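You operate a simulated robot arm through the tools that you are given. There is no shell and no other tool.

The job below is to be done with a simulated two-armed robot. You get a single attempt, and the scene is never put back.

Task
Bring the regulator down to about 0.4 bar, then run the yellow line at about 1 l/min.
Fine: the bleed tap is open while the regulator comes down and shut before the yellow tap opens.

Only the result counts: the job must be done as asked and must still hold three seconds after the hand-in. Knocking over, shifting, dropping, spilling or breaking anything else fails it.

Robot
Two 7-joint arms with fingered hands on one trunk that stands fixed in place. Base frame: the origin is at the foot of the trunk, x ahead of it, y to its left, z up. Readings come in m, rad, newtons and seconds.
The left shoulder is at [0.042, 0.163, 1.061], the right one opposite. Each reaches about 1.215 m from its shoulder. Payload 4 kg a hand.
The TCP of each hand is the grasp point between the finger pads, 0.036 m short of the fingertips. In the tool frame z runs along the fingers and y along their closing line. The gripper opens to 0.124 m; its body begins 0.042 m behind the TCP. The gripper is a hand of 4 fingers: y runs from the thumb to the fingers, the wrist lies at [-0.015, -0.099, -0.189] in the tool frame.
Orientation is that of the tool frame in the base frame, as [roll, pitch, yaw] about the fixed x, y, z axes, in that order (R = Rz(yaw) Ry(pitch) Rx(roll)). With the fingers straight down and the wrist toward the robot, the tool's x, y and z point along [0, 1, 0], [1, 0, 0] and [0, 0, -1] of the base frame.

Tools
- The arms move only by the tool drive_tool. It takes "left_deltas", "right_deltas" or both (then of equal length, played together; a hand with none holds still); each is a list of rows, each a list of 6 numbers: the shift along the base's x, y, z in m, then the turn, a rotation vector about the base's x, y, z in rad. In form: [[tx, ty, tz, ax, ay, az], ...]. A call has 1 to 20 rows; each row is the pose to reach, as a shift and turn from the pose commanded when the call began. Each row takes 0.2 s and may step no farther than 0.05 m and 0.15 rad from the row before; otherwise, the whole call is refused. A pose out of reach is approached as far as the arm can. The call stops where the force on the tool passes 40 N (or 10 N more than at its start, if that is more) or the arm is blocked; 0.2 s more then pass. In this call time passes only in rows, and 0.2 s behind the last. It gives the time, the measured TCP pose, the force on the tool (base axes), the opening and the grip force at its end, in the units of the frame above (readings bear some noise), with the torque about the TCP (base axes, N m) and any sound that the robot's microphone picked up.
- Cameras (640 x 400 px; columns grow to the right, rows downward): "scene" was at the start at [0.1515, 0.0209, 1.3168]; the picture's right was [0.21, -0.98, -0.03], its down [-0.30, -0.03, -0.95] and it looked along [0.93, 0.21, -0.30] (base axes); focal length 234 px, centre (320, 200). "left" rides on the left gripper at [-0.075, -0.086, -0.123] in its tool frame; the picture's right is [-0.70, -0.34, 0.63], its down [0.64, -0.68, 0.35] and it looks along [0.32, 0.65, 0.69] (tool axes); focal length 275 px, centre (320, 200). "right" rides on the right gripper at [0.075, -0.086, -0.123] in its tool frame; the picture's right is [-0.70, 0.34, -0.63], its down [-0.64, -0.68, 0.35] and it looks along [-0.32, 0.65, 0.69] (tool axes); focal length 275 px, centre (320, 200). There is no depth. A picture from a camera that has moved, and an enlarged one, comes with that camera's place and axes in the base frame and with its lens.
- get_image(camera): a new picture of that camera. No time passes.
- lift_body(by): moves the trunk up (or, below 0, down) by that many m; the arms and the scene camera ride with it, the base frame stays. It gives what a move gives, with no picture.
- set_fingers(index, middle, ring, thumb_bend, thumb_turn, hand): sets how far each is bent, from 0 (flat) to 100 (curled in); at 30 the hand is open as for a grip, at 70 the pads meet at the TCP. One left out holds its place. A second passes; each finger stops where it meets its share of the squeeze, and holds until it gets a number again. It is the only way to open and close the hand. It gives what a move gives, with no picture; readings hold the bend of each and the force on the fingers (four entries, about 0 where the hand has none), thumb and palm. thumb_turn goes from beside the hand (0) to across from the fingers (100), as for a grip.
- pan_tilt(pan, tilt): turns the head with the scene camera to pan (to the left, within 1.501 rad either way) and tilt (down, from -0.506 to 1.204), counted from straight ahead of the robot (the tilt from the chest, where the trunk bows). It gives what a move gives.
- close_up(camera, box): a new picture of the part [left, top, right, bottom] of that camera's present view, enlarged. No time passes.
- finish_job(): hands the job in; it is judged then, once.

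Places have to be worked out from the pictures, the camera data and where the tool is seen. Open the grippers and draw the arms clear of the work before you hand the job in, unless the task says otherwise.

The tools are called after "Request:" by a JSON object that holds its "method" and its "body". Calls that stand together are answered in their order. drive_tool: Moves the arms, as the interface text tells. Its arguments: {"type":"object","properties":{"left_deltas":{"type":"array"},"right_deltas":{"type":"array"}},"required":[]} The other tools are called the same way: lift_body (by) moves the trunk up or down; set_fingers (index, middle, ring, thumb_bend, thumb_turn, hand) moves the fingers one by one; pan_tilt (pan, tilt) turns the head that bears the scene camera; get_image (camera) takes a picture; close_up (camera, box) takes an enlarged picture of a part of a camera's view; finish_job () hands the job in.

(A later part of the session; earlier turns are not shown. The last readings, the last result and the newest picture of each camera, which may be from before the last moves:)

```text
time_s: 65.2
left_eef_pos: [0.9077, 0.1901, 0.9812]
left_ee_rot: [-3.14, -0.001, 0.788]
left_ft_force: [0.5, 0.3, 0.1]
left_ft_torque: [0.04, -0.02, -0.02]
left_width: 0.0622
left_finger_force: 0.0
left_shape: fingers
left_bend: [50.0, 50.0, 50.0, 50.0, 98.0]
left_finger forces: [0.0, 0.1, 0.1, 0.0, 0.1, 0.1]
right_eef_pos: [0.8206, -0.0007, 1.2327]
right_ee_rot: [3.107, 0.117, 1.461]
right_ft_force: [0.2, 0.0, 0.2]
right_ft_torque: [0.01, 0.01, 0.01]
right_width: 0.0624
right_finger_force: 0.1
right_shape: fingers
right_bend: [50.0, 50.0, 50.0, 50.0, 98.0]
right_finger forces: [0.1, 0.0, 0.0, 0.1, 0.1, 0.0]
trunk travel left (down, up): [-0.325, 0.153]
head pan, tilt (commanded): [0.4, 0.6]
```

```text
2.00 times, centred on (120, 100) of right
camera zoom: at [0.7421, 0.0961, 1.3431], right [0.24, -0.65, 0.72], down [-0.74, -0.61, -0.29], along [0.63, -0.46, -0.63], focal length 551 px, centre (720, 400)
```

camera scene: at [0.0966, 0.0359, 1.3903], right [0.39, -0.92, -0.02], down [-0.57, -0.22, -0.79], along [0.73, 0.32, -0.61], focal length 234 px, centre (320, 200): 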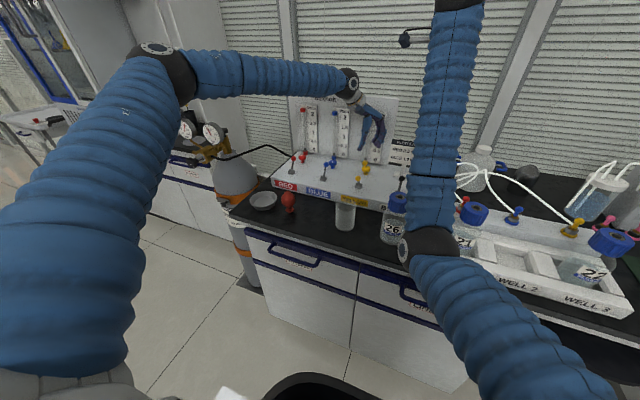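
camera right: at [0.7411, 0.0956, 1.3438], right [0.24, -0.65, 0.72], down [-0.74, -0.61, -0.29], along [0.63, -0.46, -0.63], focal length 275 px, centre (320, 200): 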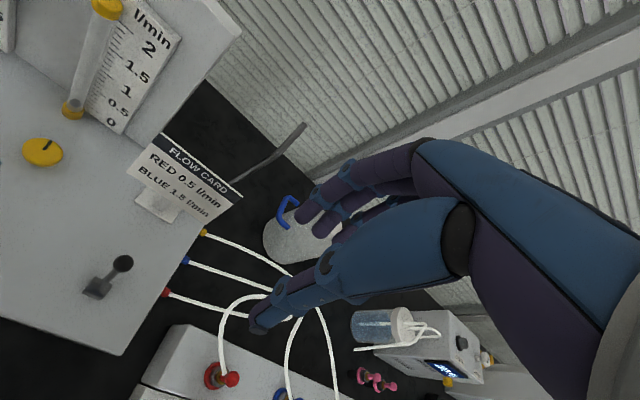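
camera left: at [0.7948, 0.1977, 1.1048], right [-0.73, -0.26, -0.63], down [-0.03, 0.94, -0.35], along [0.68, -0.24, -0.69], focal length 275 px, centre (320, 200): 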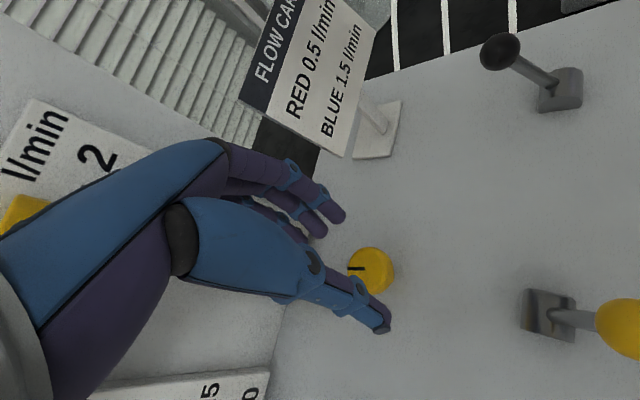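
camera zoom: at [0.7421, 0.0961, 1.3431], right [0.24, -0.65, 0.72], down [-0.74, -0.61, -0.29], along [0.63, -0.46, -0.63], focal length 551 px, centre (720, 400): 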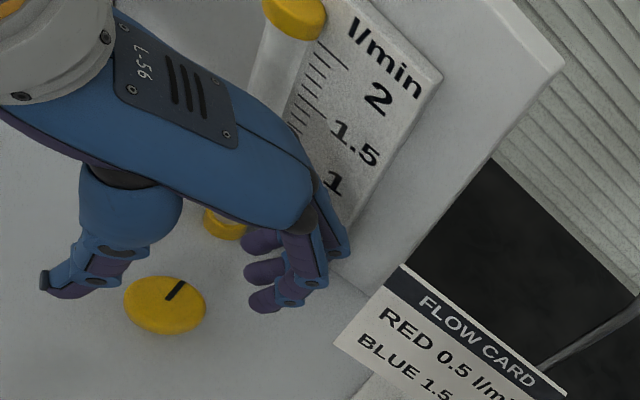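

The knob is centred between the thumb and fingers (about [0.906, 0.189]). I lower to z ≈ 0.944 so the fingertips reach around the cap without touching the panel.

Request:
{"method": "drive_tool", "body": {"left_deltas": [[-0.001, 0, -0.013, 0, 0, 0], [-0.001, 0, -0.026, 0, 0, 0], [-0.001, 0, -0.037, 0, 0, 0]]}}

Request:
{"method": "get_image", "body": {"camera": "left"}}

Request:
{"method": "close_up", "body": {"camera": "right", "box": [0, 0, 240, 200]}}

Request:
{"method": "close_up", "body": {"camera": "scene", "box": [320, 80, 420, 200]}}

```text
time_s: 66.0
left_eef_pos: [0.8991, 0.1948, 0.9471]
left_ee_rot: [3.14, 0.002, 0.787]
left_ft_force: [-0.4, -0.6, 1.0]
left_ft_torque: [-0.02, 0.01, -0.01]
left_width: 0.0621
left_finger_force: 0.1
left_shape: fingers
left_bend: [50.0, 50.0, 50.0, 50.0, 98.0]
left_finger forces: [0.1, 0.1, 0.1, 0.0, 0.1, 0.0]
left hand out of reach, approached as far as the arm can: row 2, 3
right_eef_pos: [0.8201, -0.0015, 1.2325]
right_ee_rot: [3.108, 0.118, 1.462]
right_ft_force: [0.1, 0.7, 0.3]
right_ft_torque: [0.01, 0.03, 0.0]
right_width: 0.0625
right_finger_force: 0.1
right_shape: fingers
right_bend: [50.0, 50.0, 50.0, 50.0, 98.0]
right_finger forces: [0.1, 0.0, 0.1, 0.0, 0.0, 0.0]
trunk travel left (down, up): [-0.325, 0.153]
head pan, tilt (commanded): [0.4, 0.6]
```

```text
taken
camera left: at [0.7861, 0.202, 1.0708], right [-0.73, -0.26, -0.63], down [-0.03, 0.94, -0.35], along [0.68, -0.24, -0.69], focal length 275 px, centre (320, 200)
```

left: 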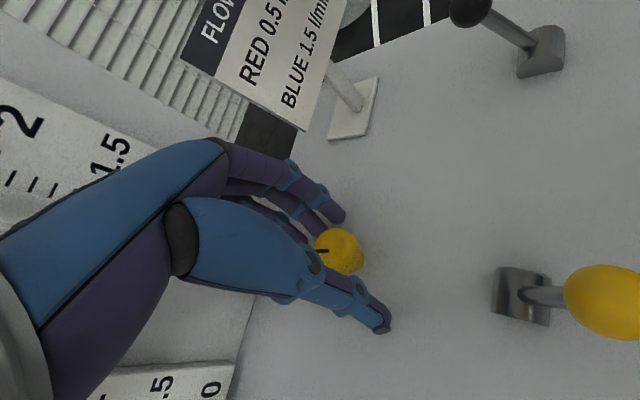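

```text
2.00 times, centred on (120, 100) of right
camera zoom: at [0.7419, 0.0959, 1.3432], right [0.24, -0.65, 0.72], down [-0.74, -0.61, -0.29], along [0.63, -0.46, -0.63], focal length 551 px, centre (720, 400)
```

zoom: 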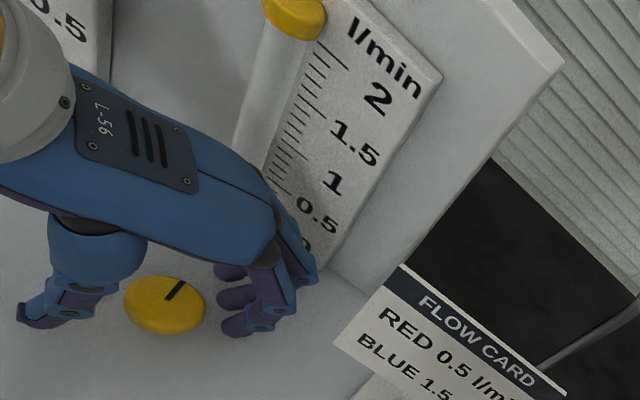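

```text
3.33 times, centred on (370, 140) of scene
camera zoom: at [0.0955, 0.0355, 1.3905], right [0.39, -0.92, -0.02], down [-0.57, -0.22, -0.79], along [0.73, 0.32, -0.61], focal length 779 px, centre (153, 400)
```

zoom: 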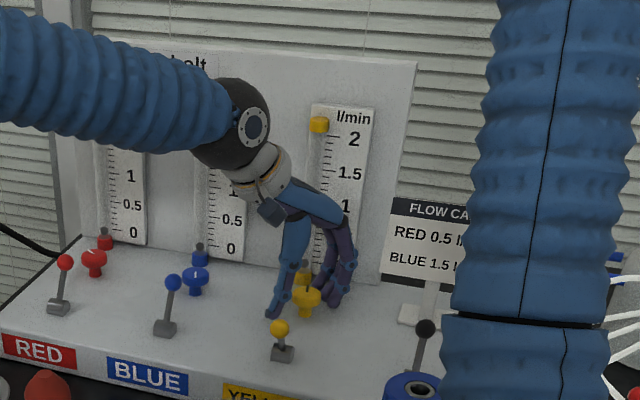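

The left hand stopped 9 mm short: it is at its reach limit again. The right camera can still see the scale from about 0.5 upward, which will be useful. Before lowering the trunk a little, I check the right elbow's clearance to the bench edge and bottle 26.

Request:
{"method": "pan_tilt", "body": {"pan": -0.2, "tilt": 0.9}}

Request:
{"method": "get_image", "body": {"camera": "scene"}}

```text
time_s: 67.0
left_eef_pos: [0.8993, 0.1948, 0.9476]
left_ee_rot: [3.14, 0.001, 0.788]
left_ft_force: [-0.2, 0.4, 0.4]
left_ft_torque: [-0.03, -0.01, 0.02]
left_width: 0.0624
left_finger_force: 0.0
left_shape: fingers
left_bend: [50.0, 50.0, 50.0, 50.0, 98.0]
left_finger forces: [0.0, 0.0, 0.1, 0.0, 0.0, 0.0]
right_eef_pos: [0.8221, -0.0028, 1.2328]
right_ee_rot: [3.108, 0.117, 1.461]
right_ft_force: [-0.7, 0.1, 0.5]
right_ft_torque: [0.0, 0.02, -0.01]
right_width: 0.0622
right_finger_force: 0.1
right_shape: fingers
right_bend: [50.0, 50.0, 50.0, 50.0, 98.0]
right_finger forces: [0.0, 0.1, 0.0, 0.0, 0.0, 0.0]
trunk travel left (down, up): [-0.325, 0.153]
head pan, tilt (commanded): [-0.201, 0.901]
```

```text
taken
camera scene: at [0.0867, -0.0138, 1.3662], right [-0.2, -0.98, 0.01], down [-0.8, 0.16, -0.58], along [0.56, -0.12, -0.82], focal length 234 px, centre (320, 200)
```

scene: 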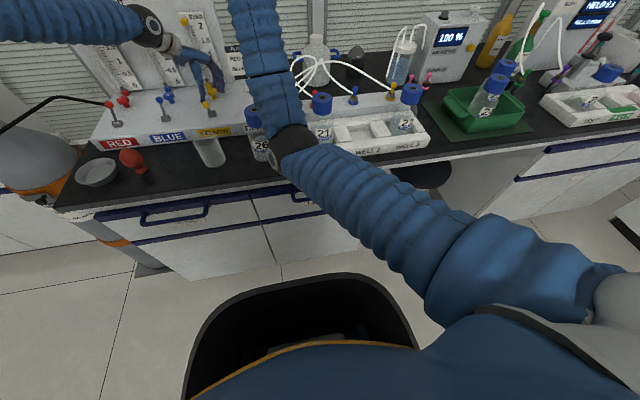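

The right elbow is at about [0.45, −0.03, 1.05], so there is room to lower the trunk 0.07 m. I first raise the left hand 0.10 m straight up off the knob.

Request:
{"method": "drive_tool", "body": {"left_deltas": [[0, 0, 0.03, 0, 0, 0], [0, 0, 0.065, 0, 0, 0], [0, 0, 0.1, 0, 0, 0]]}}

Request:
{"method": "lift_body", "body": {"by": -0.07}}

Request:
{"method": "get_image", "body": {"camera": "scene"}}

Request:
{"method": "get_image", "body": {"camera": "left"}}

Request:
{"method": "get_image", "body": {"camera": "right"}}

```text
time_s: 67.8
left_eef_pos: [0.9, 0.1956, 1.0487]
left_ee_rot: [3.142, -0.002, 0.787]
left_ft_force: [-0.1, 0.7, 0.4]
left_ft_torque: [0.01, 0.02, -0.02]
left_width: 0.0623
left_finger_force: 0.0
left_shape: fingers
left_bend: [50.0, 50.0, 50.0, 50.0, 98.0]
left_finger forces: [0.0, 0.1, 0.0, 0.1, 0.0, 0.0]
right_eef_pos: [0.8198, -0.0023, 1.2333]
right_ee_rot: [3.105, 0.118, 1.461]
right_ft_force: [0.4, -0.7, 0.0]
right_ft_torque: [0.0, 0.0, 0.0]
right_width: 0.0623
right_finger_force: 0.1
right_shape: fingers
right_bend: [50.0, 50.0, 50.0, 50.0, 98.0]
right_finger forces: [0.0, 0.1, 0.0, 0.0, 0.0, 0.0]
trunk travel left (down, up): [-0.325, 0.153]
head pan, tilt (commanded): [-0.201, 0.901]
```

```text
time_s: 68.8
left_eef_pos: [0.8993, 0.1936, 0.9803]
left_ee_rot: [3.14, -0.002, 0.787]
left_ft_force: [0.4, -0.1, 0.3]
left_ft_torque: [0.0, -0.02, -0.01]
left_width: 0.0619
left_finger_force: 0.0
left_shape: fingers
left_bend: [50.0, 50.0, 50.0, 50.0, 98.0]
left_finger forces: [0.0, 0.0, 0.1, 0.1, 0.0, 0.1]
right_eef_pos: [0.833, -0.0025, 1.1239]
right_ee_rot: [-3.137, 0.122, 1.466]
right_ft_force: [0.3, -0.6, 0.0]
right_ft_torque: [0.01, -0.05, 0.01]
right_width: 0.0621
right_finger_force: 0.0
right_shape: fingers
right_bend: [50.0, 50.0, 50.0, 50.0, 98.0]
right_finger forces: [0.0, 0.1, 0.1, 0.0, 0.1, 0.0]
trunk travel left (down, up): [-0.255, 0.223]
head pan, tilt (commanded): [-0.201, 0.901]
```

```text
taken
camera scene: at [0.1109, -0.0141, 1.2891], right [-0.2, -0.98, 0.02], down [-0.84, 0.16, -0.53], along [0.51, -0.12, -0.85], focal length 234 px, centre (320, 200)
```

scene: 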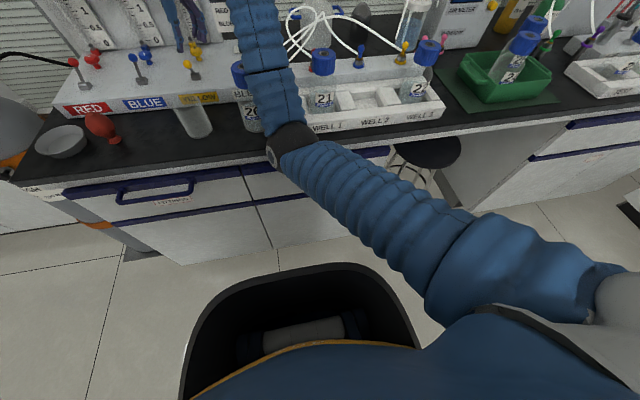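

```text
taken
camera left: at [0.7852, 0.2011, 1.1032], right [-0.73, -0.26, -0.63], down [-0.03, 0.94, -0.35], along [0.68, -0.24, -0.69], focal length 275 px, centre (320, 200)
```

left: 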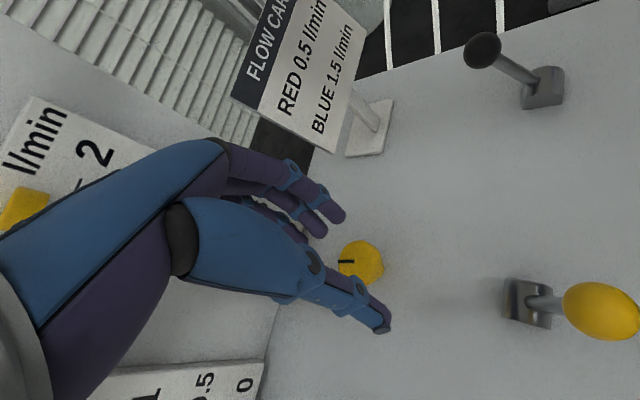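

```text
taken
camera right: at [0.7587, 0.0956, 1.2373], right [0.27, -0.65, 0.71], down [-0.75, -0.61, -0.26], along [0.6, -0.46, -0.65], focal length 275 px, centre (320, 200)
```

right: 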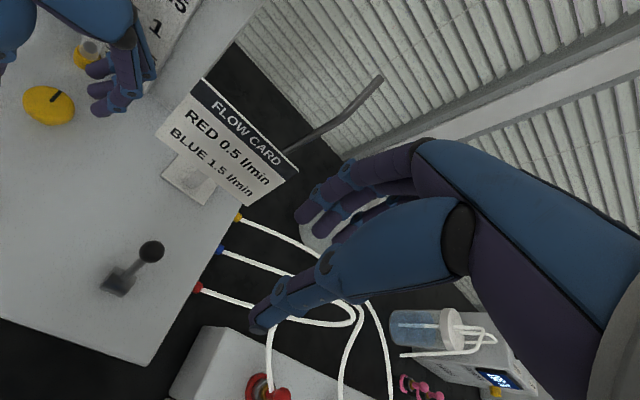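

The trunk is lower and nothing is disturbed. I move the left hand to [0.907, 0.190] and lower it around the yellow knob again.

Request:
{"method": "drive_tool", "body": {"left_deltas": [[0.005, -0.002, 0, 0, 0, 0], [0.0075, -0.0035, -0.012, 0, 0, 0], [0.0075, -0.0035, -0.024, 0, 0, 0], [0.0075, -0.0035, -0.036, 0, 0, 0]]}}

Request:
{"method": "get_image", "body": {"camera": "left"}}

Request:
{"method": "close_up", "body": {"camera": "right", "box": [0, 0, 200, 160]}}

```text
time_s: 69.8
left_eef_pos: [0.9068, 0.1913, 0.9429]
left_ee_rot: [3.14, 0.0, 0.785]
left_ft_force: [0.8, 0.7, 0.1]
left_ft_torque: [-0.01, -0.04, -0.03]
left_width: 0.0621
left_finger_force: 0.1
left_shape: fingers
left_bend: [50.0, 50.0, 50.0, 50.0, 98.0]
left_finger forces: [0.0, 0.4, 0.0, 0.0, 0.0, 0.1]
right_eef_pos: [0.8347, -0.0017, 1.1221]
right_ee_rot: [-3.134, 0.124, 1.466]
right_ft_force: [-0.5, 0.3, 0.1]
right_ft_torque: [0.03, 0.03, -0.02]
right_width: 0.0624
right_finger_force: 0.1
right_shape: fingers
right_bend: [50.0, 50.0, 50.0, 50.0, 98.0]
right_finger forces: [0.1, 0.0, 0.0, 0.1, 0.1, 0.0]
trunk travel left (down, up): [-0.255, 0.223]
head pan, tilt (commanded): [-0.201, 0.901]
```

```text
taken
camera left: at [0.7932, 0.1976, 1.0653], right [-0.73, -0.26, -0.63], down [-0.03, 0.94, -0.35], along [0.68, -0.24, -0.69], focal length 275 px, centre (320, 200)
```

left: 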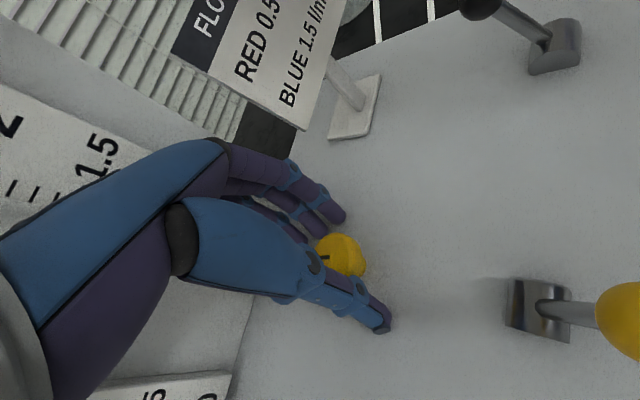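

```text
2.50 times, centred on (100, 80) of right
camera zoom: at [0.7597, 0.0958, 1.2358], right [0.28, -0.65, 0.71], down [-0.75, -0.61, -0.26], along [0.6, -0.46, -0.65], focal length 688 px, centre (870, 500)
```

zoom: 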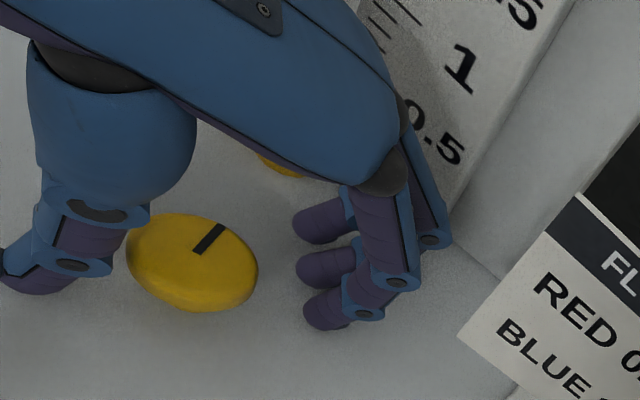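

The hand is in place around the yellow knob with about 14 mm of gap each side. I close gently in two stages so thumb and fingers meet the knob together.

Request:
{"method": "set_fingers", "body": {"hand": "left", "index": 59, "middle": 59, "ring": 57, "thumb_bend": 57}}

Request:
{"method": "close_up", "body": {"camera": "right", "box": [0, 0, 200, 160]}}

Request:
{"method": "close_up", "body": {"camera": "left", "box": [220, 140, 460, 360]}}

```text
time_s: 70.8
left_eef_pos: [0.9073, 0.1912, 0.9414]
left_ee_rot: [-3.139, 0.001, 0.788]
left_ft_force: [-2.0, 0.7, 0.4]
left_ft_torque: [0.01, 0.0, -0.03]
left_width: 0.0407
left_finger_force: 0.8
left_shape: fingers
left_bend: [59.0, 59.0, 56.0, 56.0, 97.0]
left_finger forces: [0.0, 0.0, 0.1, 0.0, 1.2, 0.1]
right_eef_pos: [0.8344, -0.0015, 1.1235]
right_ee_rot: [-3.135, 0.122, 1.468]
right_ft_force: [-0.6, -0.6, 0.7]
right_ft_torque: [-0.03, 0.03, 0.0]
right_width: 0.0624
right_finger_force: 0.0
right_shape: fingers
right_bend: [50.0, 50.0, 50.0, 50.0, 98.0]
right_finger forces: [0.0, 0.1, 0.0, 0.1, 0.0, 0.0]
trunk travel left (down, up): [-0.255, 0.223]
head pan, tilt (commanded): [-0.201, 0.901]
```

```text
2.50 times, centred on (100, 80) of right
camera zoom: at [0.7597, 0.0959, 1.2359], right [0.28, -0.65, 0.71], down [-0.75, -0.61, -0.26], along [0.6, -0.46, -0.65], focal length 688 px, centre (870, 500)
```

zoom: 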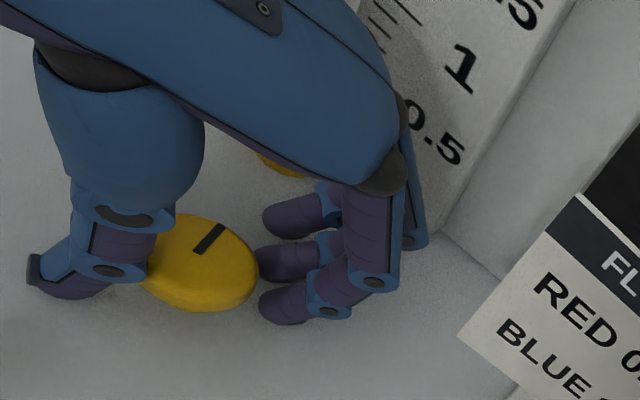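

```text
1.82 times, centred on (340, 250) of left
camera zoom: at [0.7932, 0.1977, 1.0655], right [-0.73, -0.26, -0.63], down [-0.03, 0.94, -0.35], along [0.68, -0.24, -0.69], focal length 500 px, centre (284, 109)
```

zoom: 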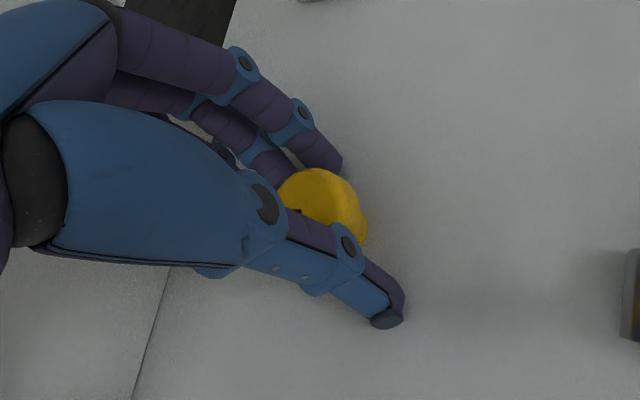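

The thumb touches lightly (1.2 N) while the fingers are about 4 mm away, so I shift the hand 3 mm toward the thumb side to centre it, then finish the grip.

Request:
{"method": "drive_tool", "body": {"left_deltas": [[-0.0015, 0.0015, 0, 0, 0, 0], [-0.0025, 0.0025, 0, 0, 0, 0]]}}

Request:
{"method": "set_fingers", "body": {"hand": "left", "index": 65, "middle": 65, "ring": 58, "thumb_bend": 62}}

Request:
{"method": "close_up", "body": {"camera": "right", "box": [0, 0, 200, 160]}}

```text
time_s: 71.4
left_eef_pos: [0.9053, 0.1927, 0.941]
left_ee_rot: [3.142, 0.001, 0.786]
left_ft_force: [0.5, 0.7, -0.3]
left_ft_torque: [0.01, 0.0, 0.0]
left_width: 0.0391
left_finger_force: 0.0
left_shape: fingers
left_bend: [59.0, 59.0, 56.0, 56.0, 97.0]
left_finger forces: [0.0, 0.1, 0.0, 0.1, 0.0, 0.0]
right_eef_pos: [0.8343, -0.0017, 1.1231]
right_ee_rot: [-3.134, 0.122, 1.465]
right_ft_force: [0.0, 0.2, -0.3]
right_ft_torque: [0.02, -0.01, -0.03]
right_width: 0.0623
right_finger_force: 0.0
right_shape: fingers
right_bend: [50.0, 50.0, 50.0, 50.0, 98.0]
right_finger forces: [0.0, 0.1, 0.0, 0.1, 0.1, 0.0]
trunk travel left (down, up): [-0.255, 0.223]
head pan, tilt (commanded): [-0.201, 0.901]
```

```text
time_s: 72.4
left_eef_pos: [0.9043, 0.1934, 0.9427]
left_ee_rot: [3.141, 0.0, 0.787]
left_ft_force: [-3.2, 2.5, 1.3]
left_ft_torque: [0.07, 0.07, -0.04]
left_width: 0.0293
left_finger_force: 3.8
left_shape: fingers
left_bend: [63.0, 65.0, 57.0, 60.0, 97.0]
left_finger forces: [2.0, 0.0, 0.0, 0.0, 5.2, 0.0]
right_eef_pos: [0.8336, -0.0008, 1.123]
right_ee_rot: [-3.134, 0.123, 1.468]
right_ft_force: [0.5, -0.1, 0.9]
right_ft_torque: [0.02, -0.02, -0.01]
right_width: 0.0621
right_finger_force: 0.1
right_shape: fingers
right_bend: [50.0, 50.0, 50.0, 50.0, 98.0]
right_finger forces: [0.1, 0.0, 0.0, 0.0, 0.1, 0.1]
trunk travel left (down, up): [-0.255, 0.223]
head pan, tilt (commanded): [-0.201, 0.901]
```

```text
2.50 times, centred on (100, 80) of right
camera zoom: at [0.7595, 0.096, 1.236], right [0.28, -0.65, 0.71], down [-0.75, -0.61, -0.26], along [0.6, -0.46, -0.65], focal length 688 px, centre (870, 500)
```

zoom: 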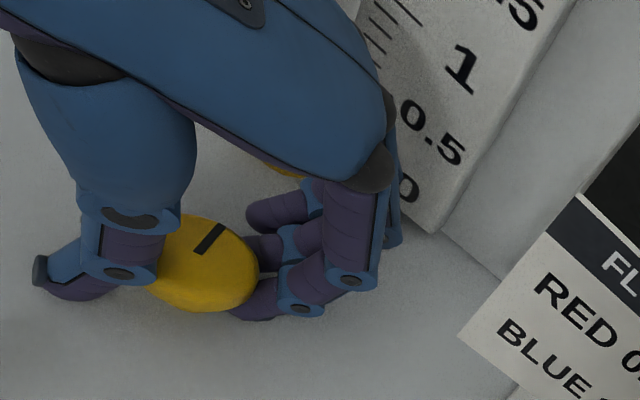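

Index and thumb now pinch lightly (2 and 5 N). I tighten a little more and bring the middle finger in.

Request:
{"method": "set_fingers", "body": {"hand": "left", "index": 70, "middle": 74, "ring": 58, "thumb_bend": 65}}

Request:
{"method": "close_up", "body": {"camera": "right", "box": [0, 0, 200, 160]}}

```text
time_s: 73.4
left_eef_pos: [0.906, 0.1931, 0.9418]
left_ee_rot: [3.141, -0.002, 0.787]
left_ft_force: [0.6, 1.6, 0.6]
left_ft_torque: [0.05, 0.08, 0.01]
left_width: 0.0275
left_finger_force: 13.3
left_shape: fingers
left_bend: [65.0, 68.0, 57.0, 61.0, 97.0]
left_finger forces: [5.8, 7.9, 0.0, 0.0, 13.5, 0.1]
right_eef_pos: [0.8342, -0.0007, 1.1224]
right_ee_rot: [-3.135, 0.123, 1.467]
right_ft_force: [-0.2, 0.0, -0.4]
right_ft_torque: [0.0, -0.03, -0.01]
right_width: 0.0625
right_finger_force: 0.0
right_shape: fingers
right_bend: [50.0, 50.0, 50.0, 50.0, 98.0]
right_finger forces: [0.0, 0.0, 0.1, 0.0, 0.0, 0.0]
trunk travel left (down, up): [-0.255, 0.223]
head pan, tilt (commanded): [-0.201, 0.901]
```

```text
2.50 times, centred on (100, 80) of right
camera zoom: at [0.7599, 0.0959, 1.2357], right [0.28, -0.65, 0.71], down [-0.75, -0.61, -0.26], along [0.6, -0.46, -0.65], focal length 688 px, centre (870, 500)
```

zoom: 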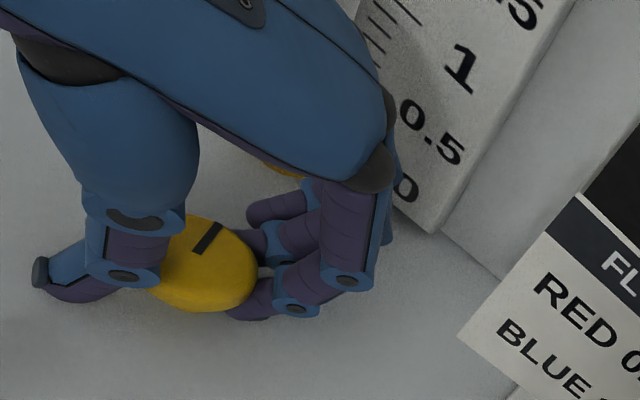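

This is a balanced three-point grip (5.8 + 7.9 N against 13.5 N). I turn the scene camera back to the panel and rotate the knob 0.4 rad anticlockwise (+z).

Request:
{"method": "pan_tilt", "body": {"pan": 0.3, "tilt": 0.4}}

Request:
{"method": "drive_tool", "body": {"left_deltas": [[0, 0, 0, 0, 0, 0.1], [0, 0, 0, 0, 0, 0.2], [0, 0, 0, 0, 0, 0.3], [0, 0, 0, 0, 0, 0.4]]}}

Request:
{"method": "get_image", "body": {"camera": "scene"}}

Request:
{"method": "close_up", "body": {"camera": "right", "box": [0, 0, 200, 160]}}

```text
time_s: 74.4
left_eef_pos: [0.9042, 0.1926, 0.9421]
left_ee_rot: [-3.141, 0.0, 0.788]
left_ft_force: [1.9, 1.6, -0.1]
left_ft_torque: [0.05, 0.03, 0.0]
left_width: 0.0276
left_finger_force: 13.3
left_shape: fingers
left_bend: [65.0, 68.0, 57.0, 61.0, 97.0]
left_finger forces: [5.9, 7.8, 0.0, 0.1, 13.5, 0.1]
right_eef_pos: [0.834, -0.0014, 1.1213]
right_ee_rot: [-3.134, 0.122, 1.465]
right_ft_force: [-0.1, 0.1, 0.1]
right_ft_torque: [0.0, 0.0, 0.02]
right_width: 0.0623
right_finger_force: 0.0
right_shape: fingers
right_bend: [50.0, 50.0, 50.0, 50.0, 98.0]
right_finger forces: [0.0, 0.0, 0.0, 0.0, 0.0, 0.0]
trunk travel left (down, up): [-0.255, 0.223]
head pan, tilt (commanded): [0.3, 0.4]
```

```text
time_s: 75.4
left_eef_pos: [0.9046, 0.1942, 0.9417]
left_ee_rot: [3.141, 0.0, 1.189]
left_ft_force: [-5.3, -0.1, -0.6]
left_ft_torque: [0.05, 0.24, -0.01]
left_width: 0.0277
left_finger_force: 15.1
left_shape: fingers
left_bend: [65.0, 69.0, 57.0, 61.0, 96.0]
left_finger forces: [5.8, 7.8, 0.0, 0.0, 16.7, 0.0]
right_eef_pos: [0.8352, -0.0016, 1.1237]
right_ee_rot: [-3.134, 0.121, 1.467]
right_ft_force: [0.3, -0.7, 1.0]
right_ft_torque: [-0.01, -0.01, 0.03]
right_width: 0.0622
right_finger_force: 0.1
right_shape: fingers
right_bend: [50.0, 50.0, 50.0, 50.0, 98.0]
right_finger forces: [0.0, 0.0, 0.0, 0.0, 0.1, 0.1]
trunk travel left (down, up): [-0.255, 0.223]
head pan, tilt (commanded): [0.3, 0.4]
```

```text
taken
camera scene: at [0.131, 0.0284, 1.3297], right [0.29, -0.96, -0.04], down [-0.48, -0.12, -0.87], along [0.83, 0.27, -0.49], focal length 234 px, centre (320, 200)
```

scene: 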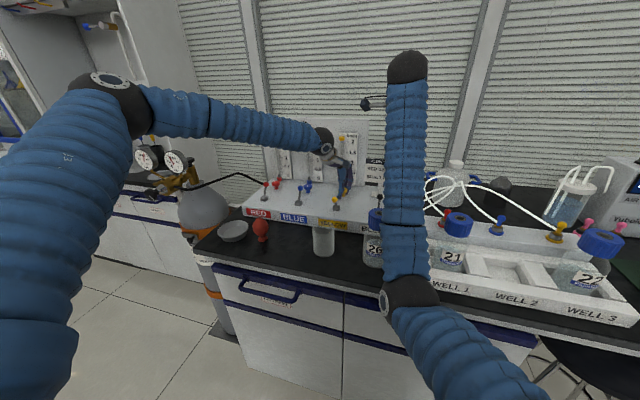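

```text
2.50 times, centred on (100, 80) of right
camera zoom: at [0.7595, 0.0957, 1.2359], right [0.28, -0.65, 0.71], down [-0.75, -0.61, -0.26], along [0.6, -0.46, -0.65], focal length 688 px, centre (870, 500)
```

zoom: 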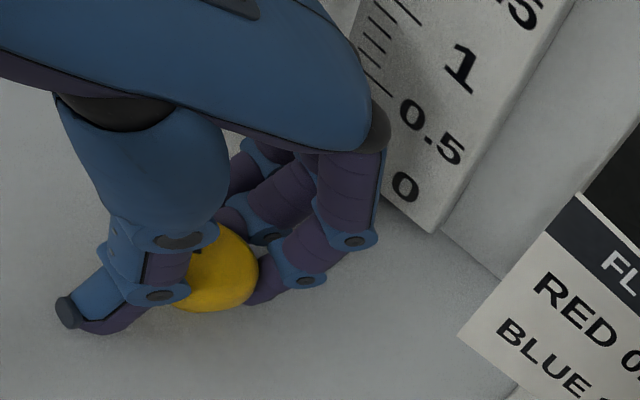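

The knob turned with the hand. I zoom in on the yellow tube from the scene camera to see the float.

Request:
{"method": "close_up", "body": {"camera": "scene", "box": [310, 120, 390, 220]}}

Request:
{"method": "close_up", "body": {"camera": "left", "box": [0, 0, 400, 300]}}

Request:
{"method": "close_up", "body": {"camera": "scene", "box": [155, 140, 195, 170]}}

```text
4.00 times, centred on (350, 170) of scene
camera zoom: at [0.131, 0.0284, 1.3297], right [0.29, -0.96, -0.04], down [-0.48, -0.12, -0.87], along [0.83, 0.27, -0.49], focal length 934 px, centre (200, 320)
```

zoom: 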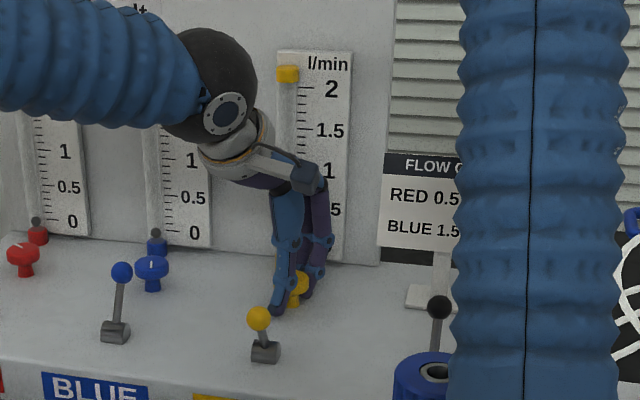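

```text
1.33 times, centred on (200, 150) of left
camera zoom: at [0.7968, 0.1552, 1.0654], right [-0.57, -0.52, -0.63], down [-0.39, 0.85, -0.35], along [0.72, 0.05, -0.69], focal length 367 px, centre (480, 267)
```

zoom: 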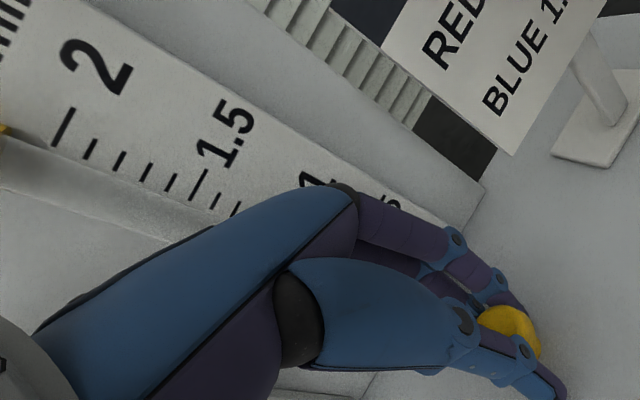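

```text
13.33 times, centred on (175, 155) of scene
camera zoom: at [0.131, 0.0284, 1.3297], right [0.29, -0.96, -0.04], down [-0.48, -0.12, -0.87], along [0.83, 0.27, -0.49], focal length 3115 px, centre (2253, 800)
```

zoom: 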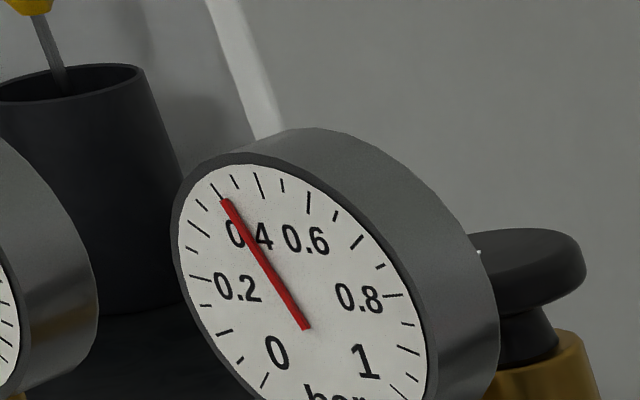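

The gauge holds at about 0.40 bar and no float shows above the hand yet, so the flow is still low. I turn another 0.4 rad anticlockwise.

Request:
{"method": "drive_tool", "body": {"left_deltas": [[0, 0, 0, 0, 0, 0.1], [0, 0, 0, 0, 0, 0.2], [0, 0, 0, 0, 0, 0.3], [0, 0, 0, 0, 0, 0.4]]}}

Request:
{"method": "close_up", "body": {"camera": "scene", "box": [310, 120, 390, 220]}}

Request:
{"method": "get_image", "body": {"camera": "left"}}

Request:
{"method": "close_up", "body": {"camera": "right", "box": [0, 0, 200, 160]}}

```text
time_s: 76.4
left_eef_pos: [0.903, 0.1939, 0.9419]
left_ee_rot: [3.141, 0.001, 1.587]
left_ft_force: [-8.2, -2.6, 0.9]
left_ft_torque: [-0.14, 0.3, -0.08]
left_width: 0.0278
left_finger_force: 17.2
left_shape: fingers
left_bend: [66.0, 69.0, 57.0, 61.0, 96.0]
left_finger forces: [5.7, 8.2, 0.0, 0.0, 19.4, 0.0]
right_eef_pos: [0.8335, -0.003, 1.1221]
right_ee_rot: [-3.134, 0.122, 1.466]
right_ft_force: [0.5, -0.3, -0.8]
right_ft_torque: [0.01, -0.05, -0.03]
right_width: 0.0622
right_finger_force: 0.1
right_shape: fingers
right_bend: [50.0, 50.0, 50.0, 50.0, 98.0]
right_finger forces: [0.1, 0.0, 0.0, 0.0, 0.1, 0.0]
trunk travel left (down, up): [-0.255, 0.223]
head pan, tilt (commanded): [0.3, 0.4]
```

```text
4.00 times, centred on (350, 170) of scene
camera zoom: at [0.1308, 0.0283, 1.3298], right [0.29, -0.96, -0.04], down [-0.48, -0.12, -0.87], along [0.83, 0.27, -0.49], focal length 934 px, centre (200, 320)
```

zoom: 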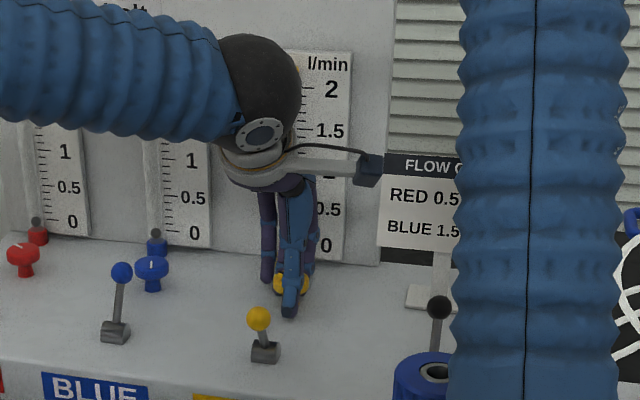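

```text
taken
camera left: at [0.8195, 0.116, 1.0654], right [-0.33, -0.7, -0.63], down [-0.69, 0.63, -0.35], along [0.64, 0.33, -0.69], focal length 275 px, centre (320, 200)
```

left: 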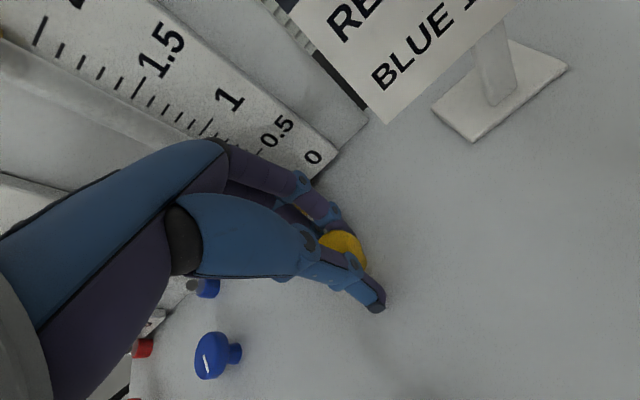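

```text
2.50 times, centred on (100, 80) of right
camera zoom: at [0.7593, 0.0956, 1.2361], right [0.28, -0.65, 0.71], down [-0.75, -0.61, -0.26], along [0.6, -0.46, -0.65], focal length 688 px, centre (870, 500)
```

zoom: 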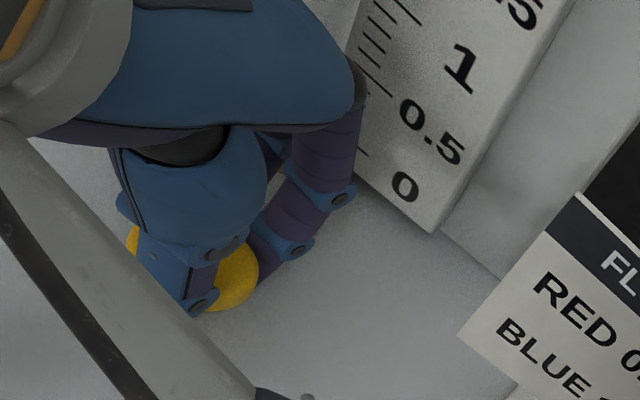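

No float shows above about 1.1 l/min yet. I release, raise the hand to read the float, and so calibrate the flow against angle (0.8 rad turned so far).

Request:
{"method": "set_fingers", "body": {"hand": "left", "index": 53, "middle": 53, "ring": 53, "thumb_bend": 50}}

Request:
{"method": "drive_tool", "body": {"left_deltas": [[0, 0, 0.03, 0, 0, 0], [0, 0, 0.065, 0, 0, 0], [-0.03, 0, 0.1, 0, 0, 0], [-0.06, 0, 0.13, 0, 0, 0]]}}

Request:
{"method": "get_image", "body": {"camera": "left"}}

Request:
{"method": "close_up", "body": {"camera": "left", "box": [160, 20, 380, 220]}}

Request:
{"method": "close_up", "body": {"camera": "right", "box": [0, 0, 200, 160]}}

```text
time_s: 77.4
left_eef_pos: [0.9049, 0.1945, 0.9412]
left_ee_rot: [3.142, -0.001, 1.588]
left_ft_force: [0.1, 0.1, 0.7]
left_ft_torque: [0.01, 0.0, 0.04]
left_width: 0.0571
left_finger_force: 0.4
left_shape: fingers
left_bend: [53.0, 53.0, 53.0, 50.0, 97.0]
left_finger forces: [0.5, 0.4, 0.1, 0.0, 0.0, 0.0]
right_eef_pos: [0.8343, -0.0019, 1.123]
right_ee_rot: [-3.134, 0.123, 1.468]
right_ft_force: [-0.6, -0.1, 0.1]
right_ft_torque: [0.0, -0.02, -0.02]
right_width: 0.0622
right_finger_force: 0.0
right_shape: fingers
right_bend: [50.0, 50.0, 50.0, 50.0, 98.0]
right_finger forces: [0.0, 0.0, 0.1, 0.1, 0.0, 0.0]
trunk travel left (down, up): [-0.255, 0.223]
head pan, tilt (commanded): [0.3, 0.4]
```

```text
time_s: 78.4
left_eef_pos: [0.8433, 0.1934, 1.0729]
left_ee_rot: [3.141, -0.001, 1.584]
left_ft_force: [-0.2, -0.2, 0.5]
left_ft_torque: [0.0, 0.01, 0.01]
left_width: 0.057
left_finger_force: 0.0
left_shape: fingers
left_bend: [53.0, 53.0, 53.0, 50.0, 97.0]
left_finger forces: [0.0, 0.0, 0.0, 0.0, 0.0, 0.1]
right_eef_pos: [0.8335, -0.0017, 1.123]
right_ee_rot: [-3.136, 0.122, 1.462]
right_ft_force: [-0.5, -0.3, -0.4]
right_ft_torque: [0.01, 0.01, 0.05]
right_width: 0.062
right_finger_force: 0.0
right_shape: fingers
right_bend: [50.0, 50.0, 50.0, 50.0, 98.0]
right_finger forces: [0.0, 0.0, 0.0, 0.0, 0.0, 0.1]
trunk travel left (down, up): [-0.255, 0.223]
head pan, tilt (commanded): [0.3, 0.4]
```

```text
taken
camera left: at [0.7587, 0.1156, 1.1959], right [-0.33, -0.7, -0.63], down [-0.69, 0.63, -0.35], along [0.64, 0.33, -0.69], focal length 275 px, centre (320, 200)
```

left: 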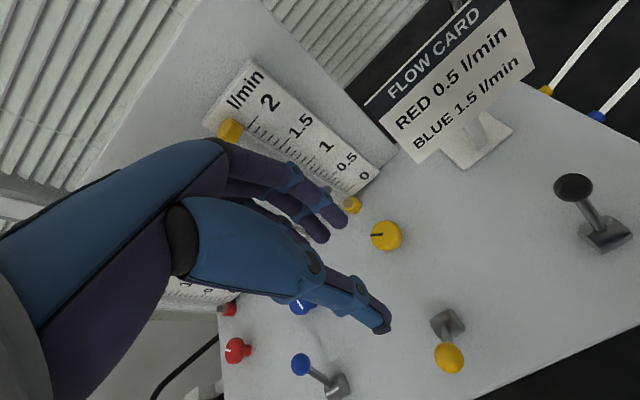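

```text
2.00 times, centred on (270, 120) of left
camera zoom: at [0.7587, 0.1156, 1.1959], right [-0.33, -0.7, -0.63], down [-0.69, 0.63, -0.35], along [0.64, 0.33, -0.69], focal length 551 px, centre (420, 360)
```

zoom: 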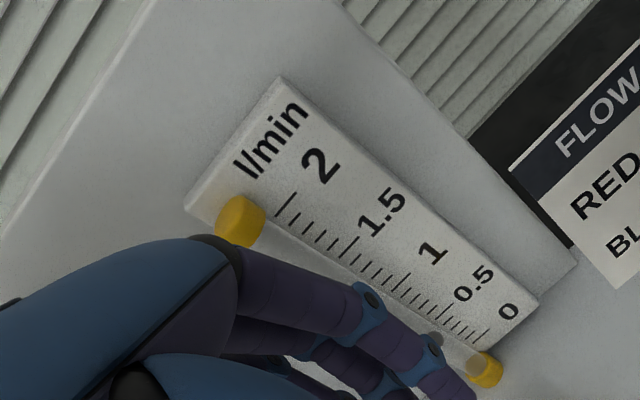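

```text
2.50 times, centred on (100, 80) of right
camera zoom: at [0.7586, 0.0952, 1.237], right [0.27, -0.65, 0.71], down [-0.75, -0.61, -0.26], along [0.6, -0.46, -0.65], focal length 688 px, centre (870, 500)
```

zoom: 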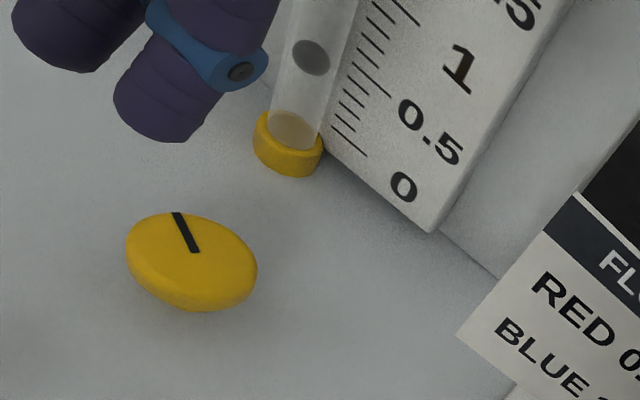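

The float has risen to about 0.4–0.5 l/min after 0.8 rad. I read it from the scene camera as well.

Request:
{"method": "close_up", "body": {"camera": "scene", "box": [310, 120, 390, 220]}}

Request:
{"method": "close_up", "body": {"camera": "right", "box": [50, 0, 190, 70]}}

```text
4.00 times, centred on (350, 170) of scene
camera zoom: at [0.1301, 0.0282, 1.33], right [0.29, -0.96, -0.04], down [-0.48, -0.11, -0.87], along [0.83, 0.27, -0.49], focal length 934 px, centre (200, 320)
```

zoom: 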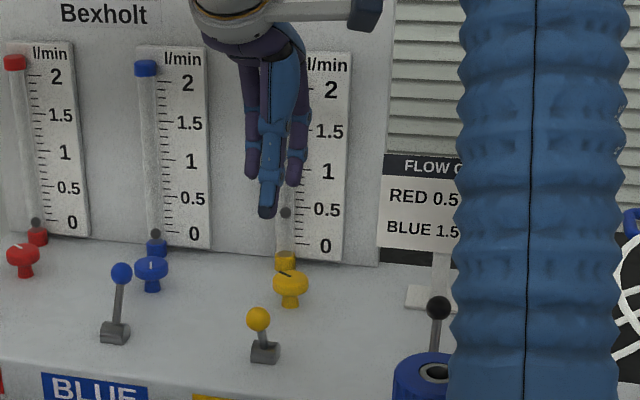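

```text
4.57 times, centred on (120, 35) of right
camera zoom: at [0.7586, 0.0952, 1.237], right [0.27, -0.65, 0.71], down [-0.75, -0.61, -0.26], along [0.6, -0.46, -0.65], focal length 1258 px, centre (1234, 954)
```

zoom: 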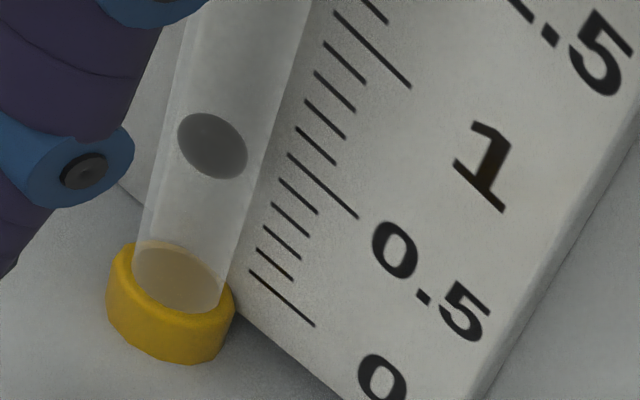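

Scene and wrist views agree at about 0.42 l/min, so I need about 1.1 rad more. I swing the hand back clockwise in the air to re-grip with full travel available.

Request:
{"method": "drive_tool", "body": {"left_deltas": [[0.009, 0, 0, 0, 0, -0.138], [0.018, 0, 0, 0, 0, -0.276], [0.027, 0, 0, 0, 0, -0.414], [0.036, -0.001, 0, 0, 0, -0.552], [0.045, -0.001, -0.01, 0, 0, -0.69], [0.054, -0.002, -0.02, 0, 0, -0.828], [0.062, -0.002, -0.03, 0, 0, -0.964]]}}

Request:
{"method": "get_image", "body": {"camera": "left"}}

Request:
{"method": "close_up", "body": {"camera": "scene", "box": [310, 120, 390, 220]}}

```text
time_s: 80.0
left_eef_pos: [0.9079, 0.1911, 1.0415]
left_ee_rot: [3.141, 0.001, 0.622]
left_ft_force: [-0.2, 0.5, -0.2]
left_ft_torque: [0.02, 0.04, -0.01]
left_width: 0.0572
left_finger_force: 0.0
left_shape: fingers
left_bend: [53.0, 53.0, 53.0, 50.0, 97.0]
left_finger forces: [0.1, 0.0, 0.1, 0.0, 0.0, 0.0]
right_eef_pos: [0.8353, -0.0006, 1.1222]
right_ee_rot: [-3.132, 0.123, 1.468]
right_ft_force: [-0.2, 0.3, 0.3]
right_ft_torque: [0.0, 0.03, 0.01]
right_width: 0.0626
right_finger_force: 0.0
right_shape: fingers
right_bend: [50.0, 50.0, 50.0, 50.0, 98.0]
right_finger forces: [0.0, 0.0, 0.0, 0.1, 0.0, 0.1]
trunk travel left (down, up): [-0.255, 0.223]
head pan, tilt (commanded): [0.3, 0.4]
```

```text
taken
camera left: at [0.7967, 0.2169, 1.1642], right [-0.76, -0.13, -0.63], down [0.13, 0.93, -0.35], along [0.63, -0.35, -0.69], focal length 275 px, centre (320, 200)
```

left: 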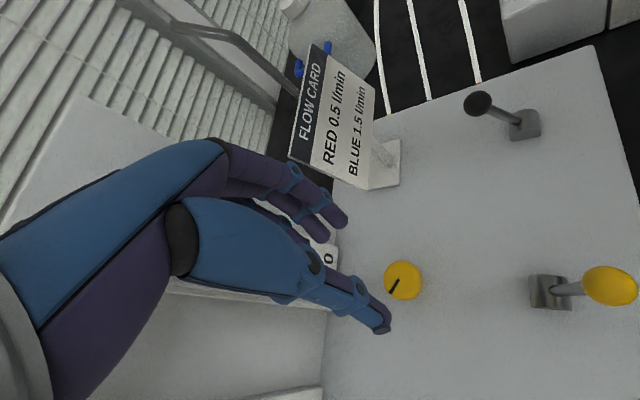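

```text
4.00 times, centred on (350, 170) of scene
camera zoom: at [0.1323, 0.0288, 1.3295], right [0.29, -0.96, -0.04], down [-0.48, -0.12, -0.87], along [0.83, 0.27, -0.49], focal length 934 px, centre (200, 320)
```

zoom: 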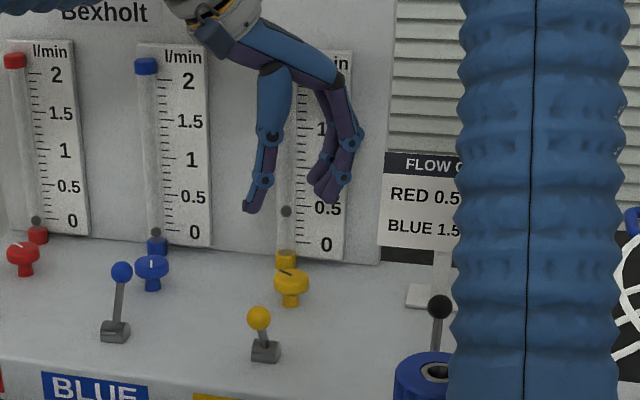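

The float is steady at about 0.43. I lower onto the knob at the centred grip position found before.

Request:
{"method": "drive_tool", "body": {"left_deltas": [[-0.002, 0.001, -0.025, 0, 0, 0], [-0.003, 0.002, -0.05, 0, 0, 0], [-0.003, 0.002, -0.07, 0, 0, 0], [-0.003, 0.002, -0.086, 0, 0, 0], [-0.003, 0.002, -0.0995, 0, 0, 0]]}}

Request:
{"method": "close_up", "body": {"camera": "right", "box": [0, 0, 200, 160]}}

Request:
{"method": "get_image", "body": {"camera": "left"}}

```text
time_s: 81.2
left_eef_pos: [0.9049, 0.1931, 0.9423]
left_ee_rot: [-3.141, 0.002, 0.623]
left_ft_force: [-0.8, -0.9, 1.4]
left_ft_torque: [-0.04, 0.01, -0.02]
left_width: 0.0573
left_finger_force: 0.1
left_shape: fingers
left_bend: [53.0, 53.0, 53.0, 50.0, 97.0]
left_finger forces: [0.2, 0.3, 0.0, 0.0, 0.0, 0.0]
right_eef_pos: [0.8352, -0.0014, 1.1225]
right_ee_rot: [-3.136, 0.122, 1.466]
right_ft_force: [-0.5, -0.1, -0.3]
right_ft_torque: [-0.02, 0.0, -0.02]
right_width: 0.0622
right_finger_force: 0.0
right_shape: fingers
right_bend: [50.0, 50.0, 50.0, 50.0, 98.0]
right_finger forces: [0.1, 0.0, 0.1, 0.0, 0.1, 0.1]
trunk travel left (down, up): [-0.255, 0.223]
head pan, tilt (commanded): [0.3, 0.4]
```

```text
2.50 times, centred on (100, 80) of right
camera zoom: at [0.7599, 0.0959, 1.2357], right [0.28, -0.65, 0.71], down [-0.75, -0.61, -0.26], along [0.6, -0.46, -0.65], focal length 688 px, centre (870, 500)
```

zoom: 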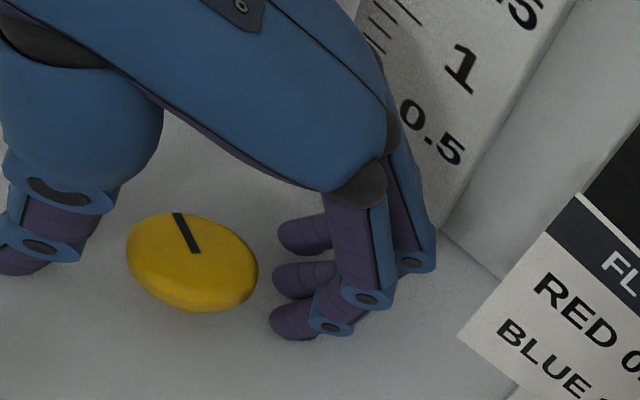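

```text
taken
camera left: at [0.7929, 0.2191, 1.0651], right [-0.76, -0.13, -0.63], down [0.13, 0.93, -0.35], along [0.63, -0.34, -0.69], focal length 275 px, centre (320, 200)
```

left: 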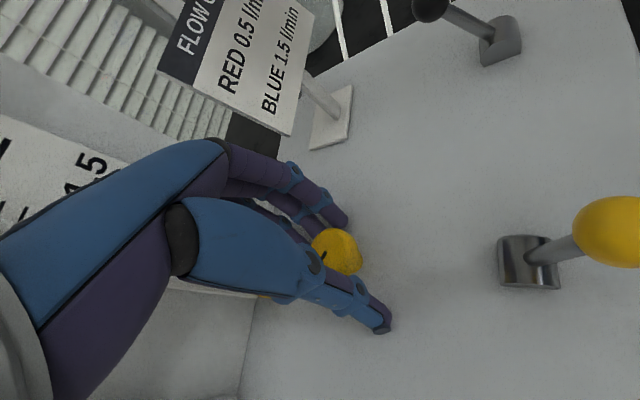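

The knob is between the fingers again. I close in two stages as before.

Request:
{"method": "set_fingers", "body": {"hand": "left", "index": 63, "middle": 65, "ring": 57, "thumb_bend": 60}}

Request:
{"method": "set_fingers", "body": {"hand": "left", "index": 70, "middle": 74, "ring": 57, "thumb_bend": 65}}

Request:
{"method": "close_up", "body": {"camera": "right", "box": [0, 0, 200, 160]}}

```text
time_s: 82.2
left_eef_pos: [0.9038, 0.1936, 0.9415]
left_ee_rot: [-3.141, 0.0, 0.624]
left_ft_force: [-1.3, 0.9, -0.6]
left_ft_torque: [0.02, 0.05, 0.03]
left_width: 0.03
left_finger_force: 1.5
left_shape: fingers
left_bend: [62.0, 65.0, 56.0, 60.0, 97.0]
left_finger forces: [0.7, 0.2, 0.0, 0.0, 1.7, 0.1]
right_eef_pos: [0.8346, -0.0018, 1.122]
right_ee_rot: [-3.134, 0.122, 1.467]
right_ft_force: [-0.4, -0.5, 0.4]
right_ft_torque: [-0.01, 0.0, -0.02]
right_width: 0.0623
right_finger_force: 0.0
right_shape: fingers
right_bend: [50.0, 50.0, 50.0, 50.0, 98.0]
right_finger forces: [0.1, 0.1, 0.0, 0.1, 0.0, 0.1]
trunk travel left (down, up): [-0.255, 0.223]
head pan, tilt (commanded): [0.3, 0.4]
```

```text
time_s: 83.2
left_eef_pos: [0.9049, 0.1936, 0.9425]
left_ee_rot: [3.141, 0.001, 0.624]
left_ft_force: [7.3, -0.6, 1.3]
left_ft_torque: [-0.02, -0.23, 0.03]
left_width: 0.0269
left_finger_force: 13.2
left_shape: fingers
left_bend: [65.0, 67.0, 56.0, 62.0, 97.0]
left_finger forces: [6.5, 10.1, 0.0, 0.0, 10.6, 0.1]
right_eef_pos: [0.8346, -0.0022, 1.1224]
right_ee_rot: [-3.135, 0.124, 1.467]
right_ft_force: [-0.3, 0.5, 0.6]
right_ft_torque: [0.01, -0.01, 0.04]
right_width: 0.0621
right_finger_force: 0.0
right_shape: fingers
right_bend: [50.0, 50.0, 50.0, 50.0, 98.0]
right_finger forces: [0.1, 0.0, 0.0, 0.0, 0.1, 0.1]
trunk travel left (down, up): [-0.255, 0.223]
head pan, tilt (commanded): [0.3, 0.4]
```

```text
2.50 times, centred on (100, 80) of right
camera zoom: at [0.7602, 0.0957, 1.2356], right [0.28, -0.65, 0.71], down [-0.75, -0.61, -0.26], along [0.6, -0.46, -0.65], focal length 688 px, centre (870, 500)
```

zoom: 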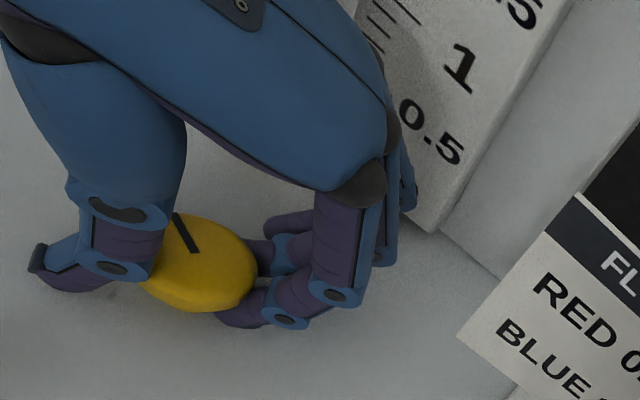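

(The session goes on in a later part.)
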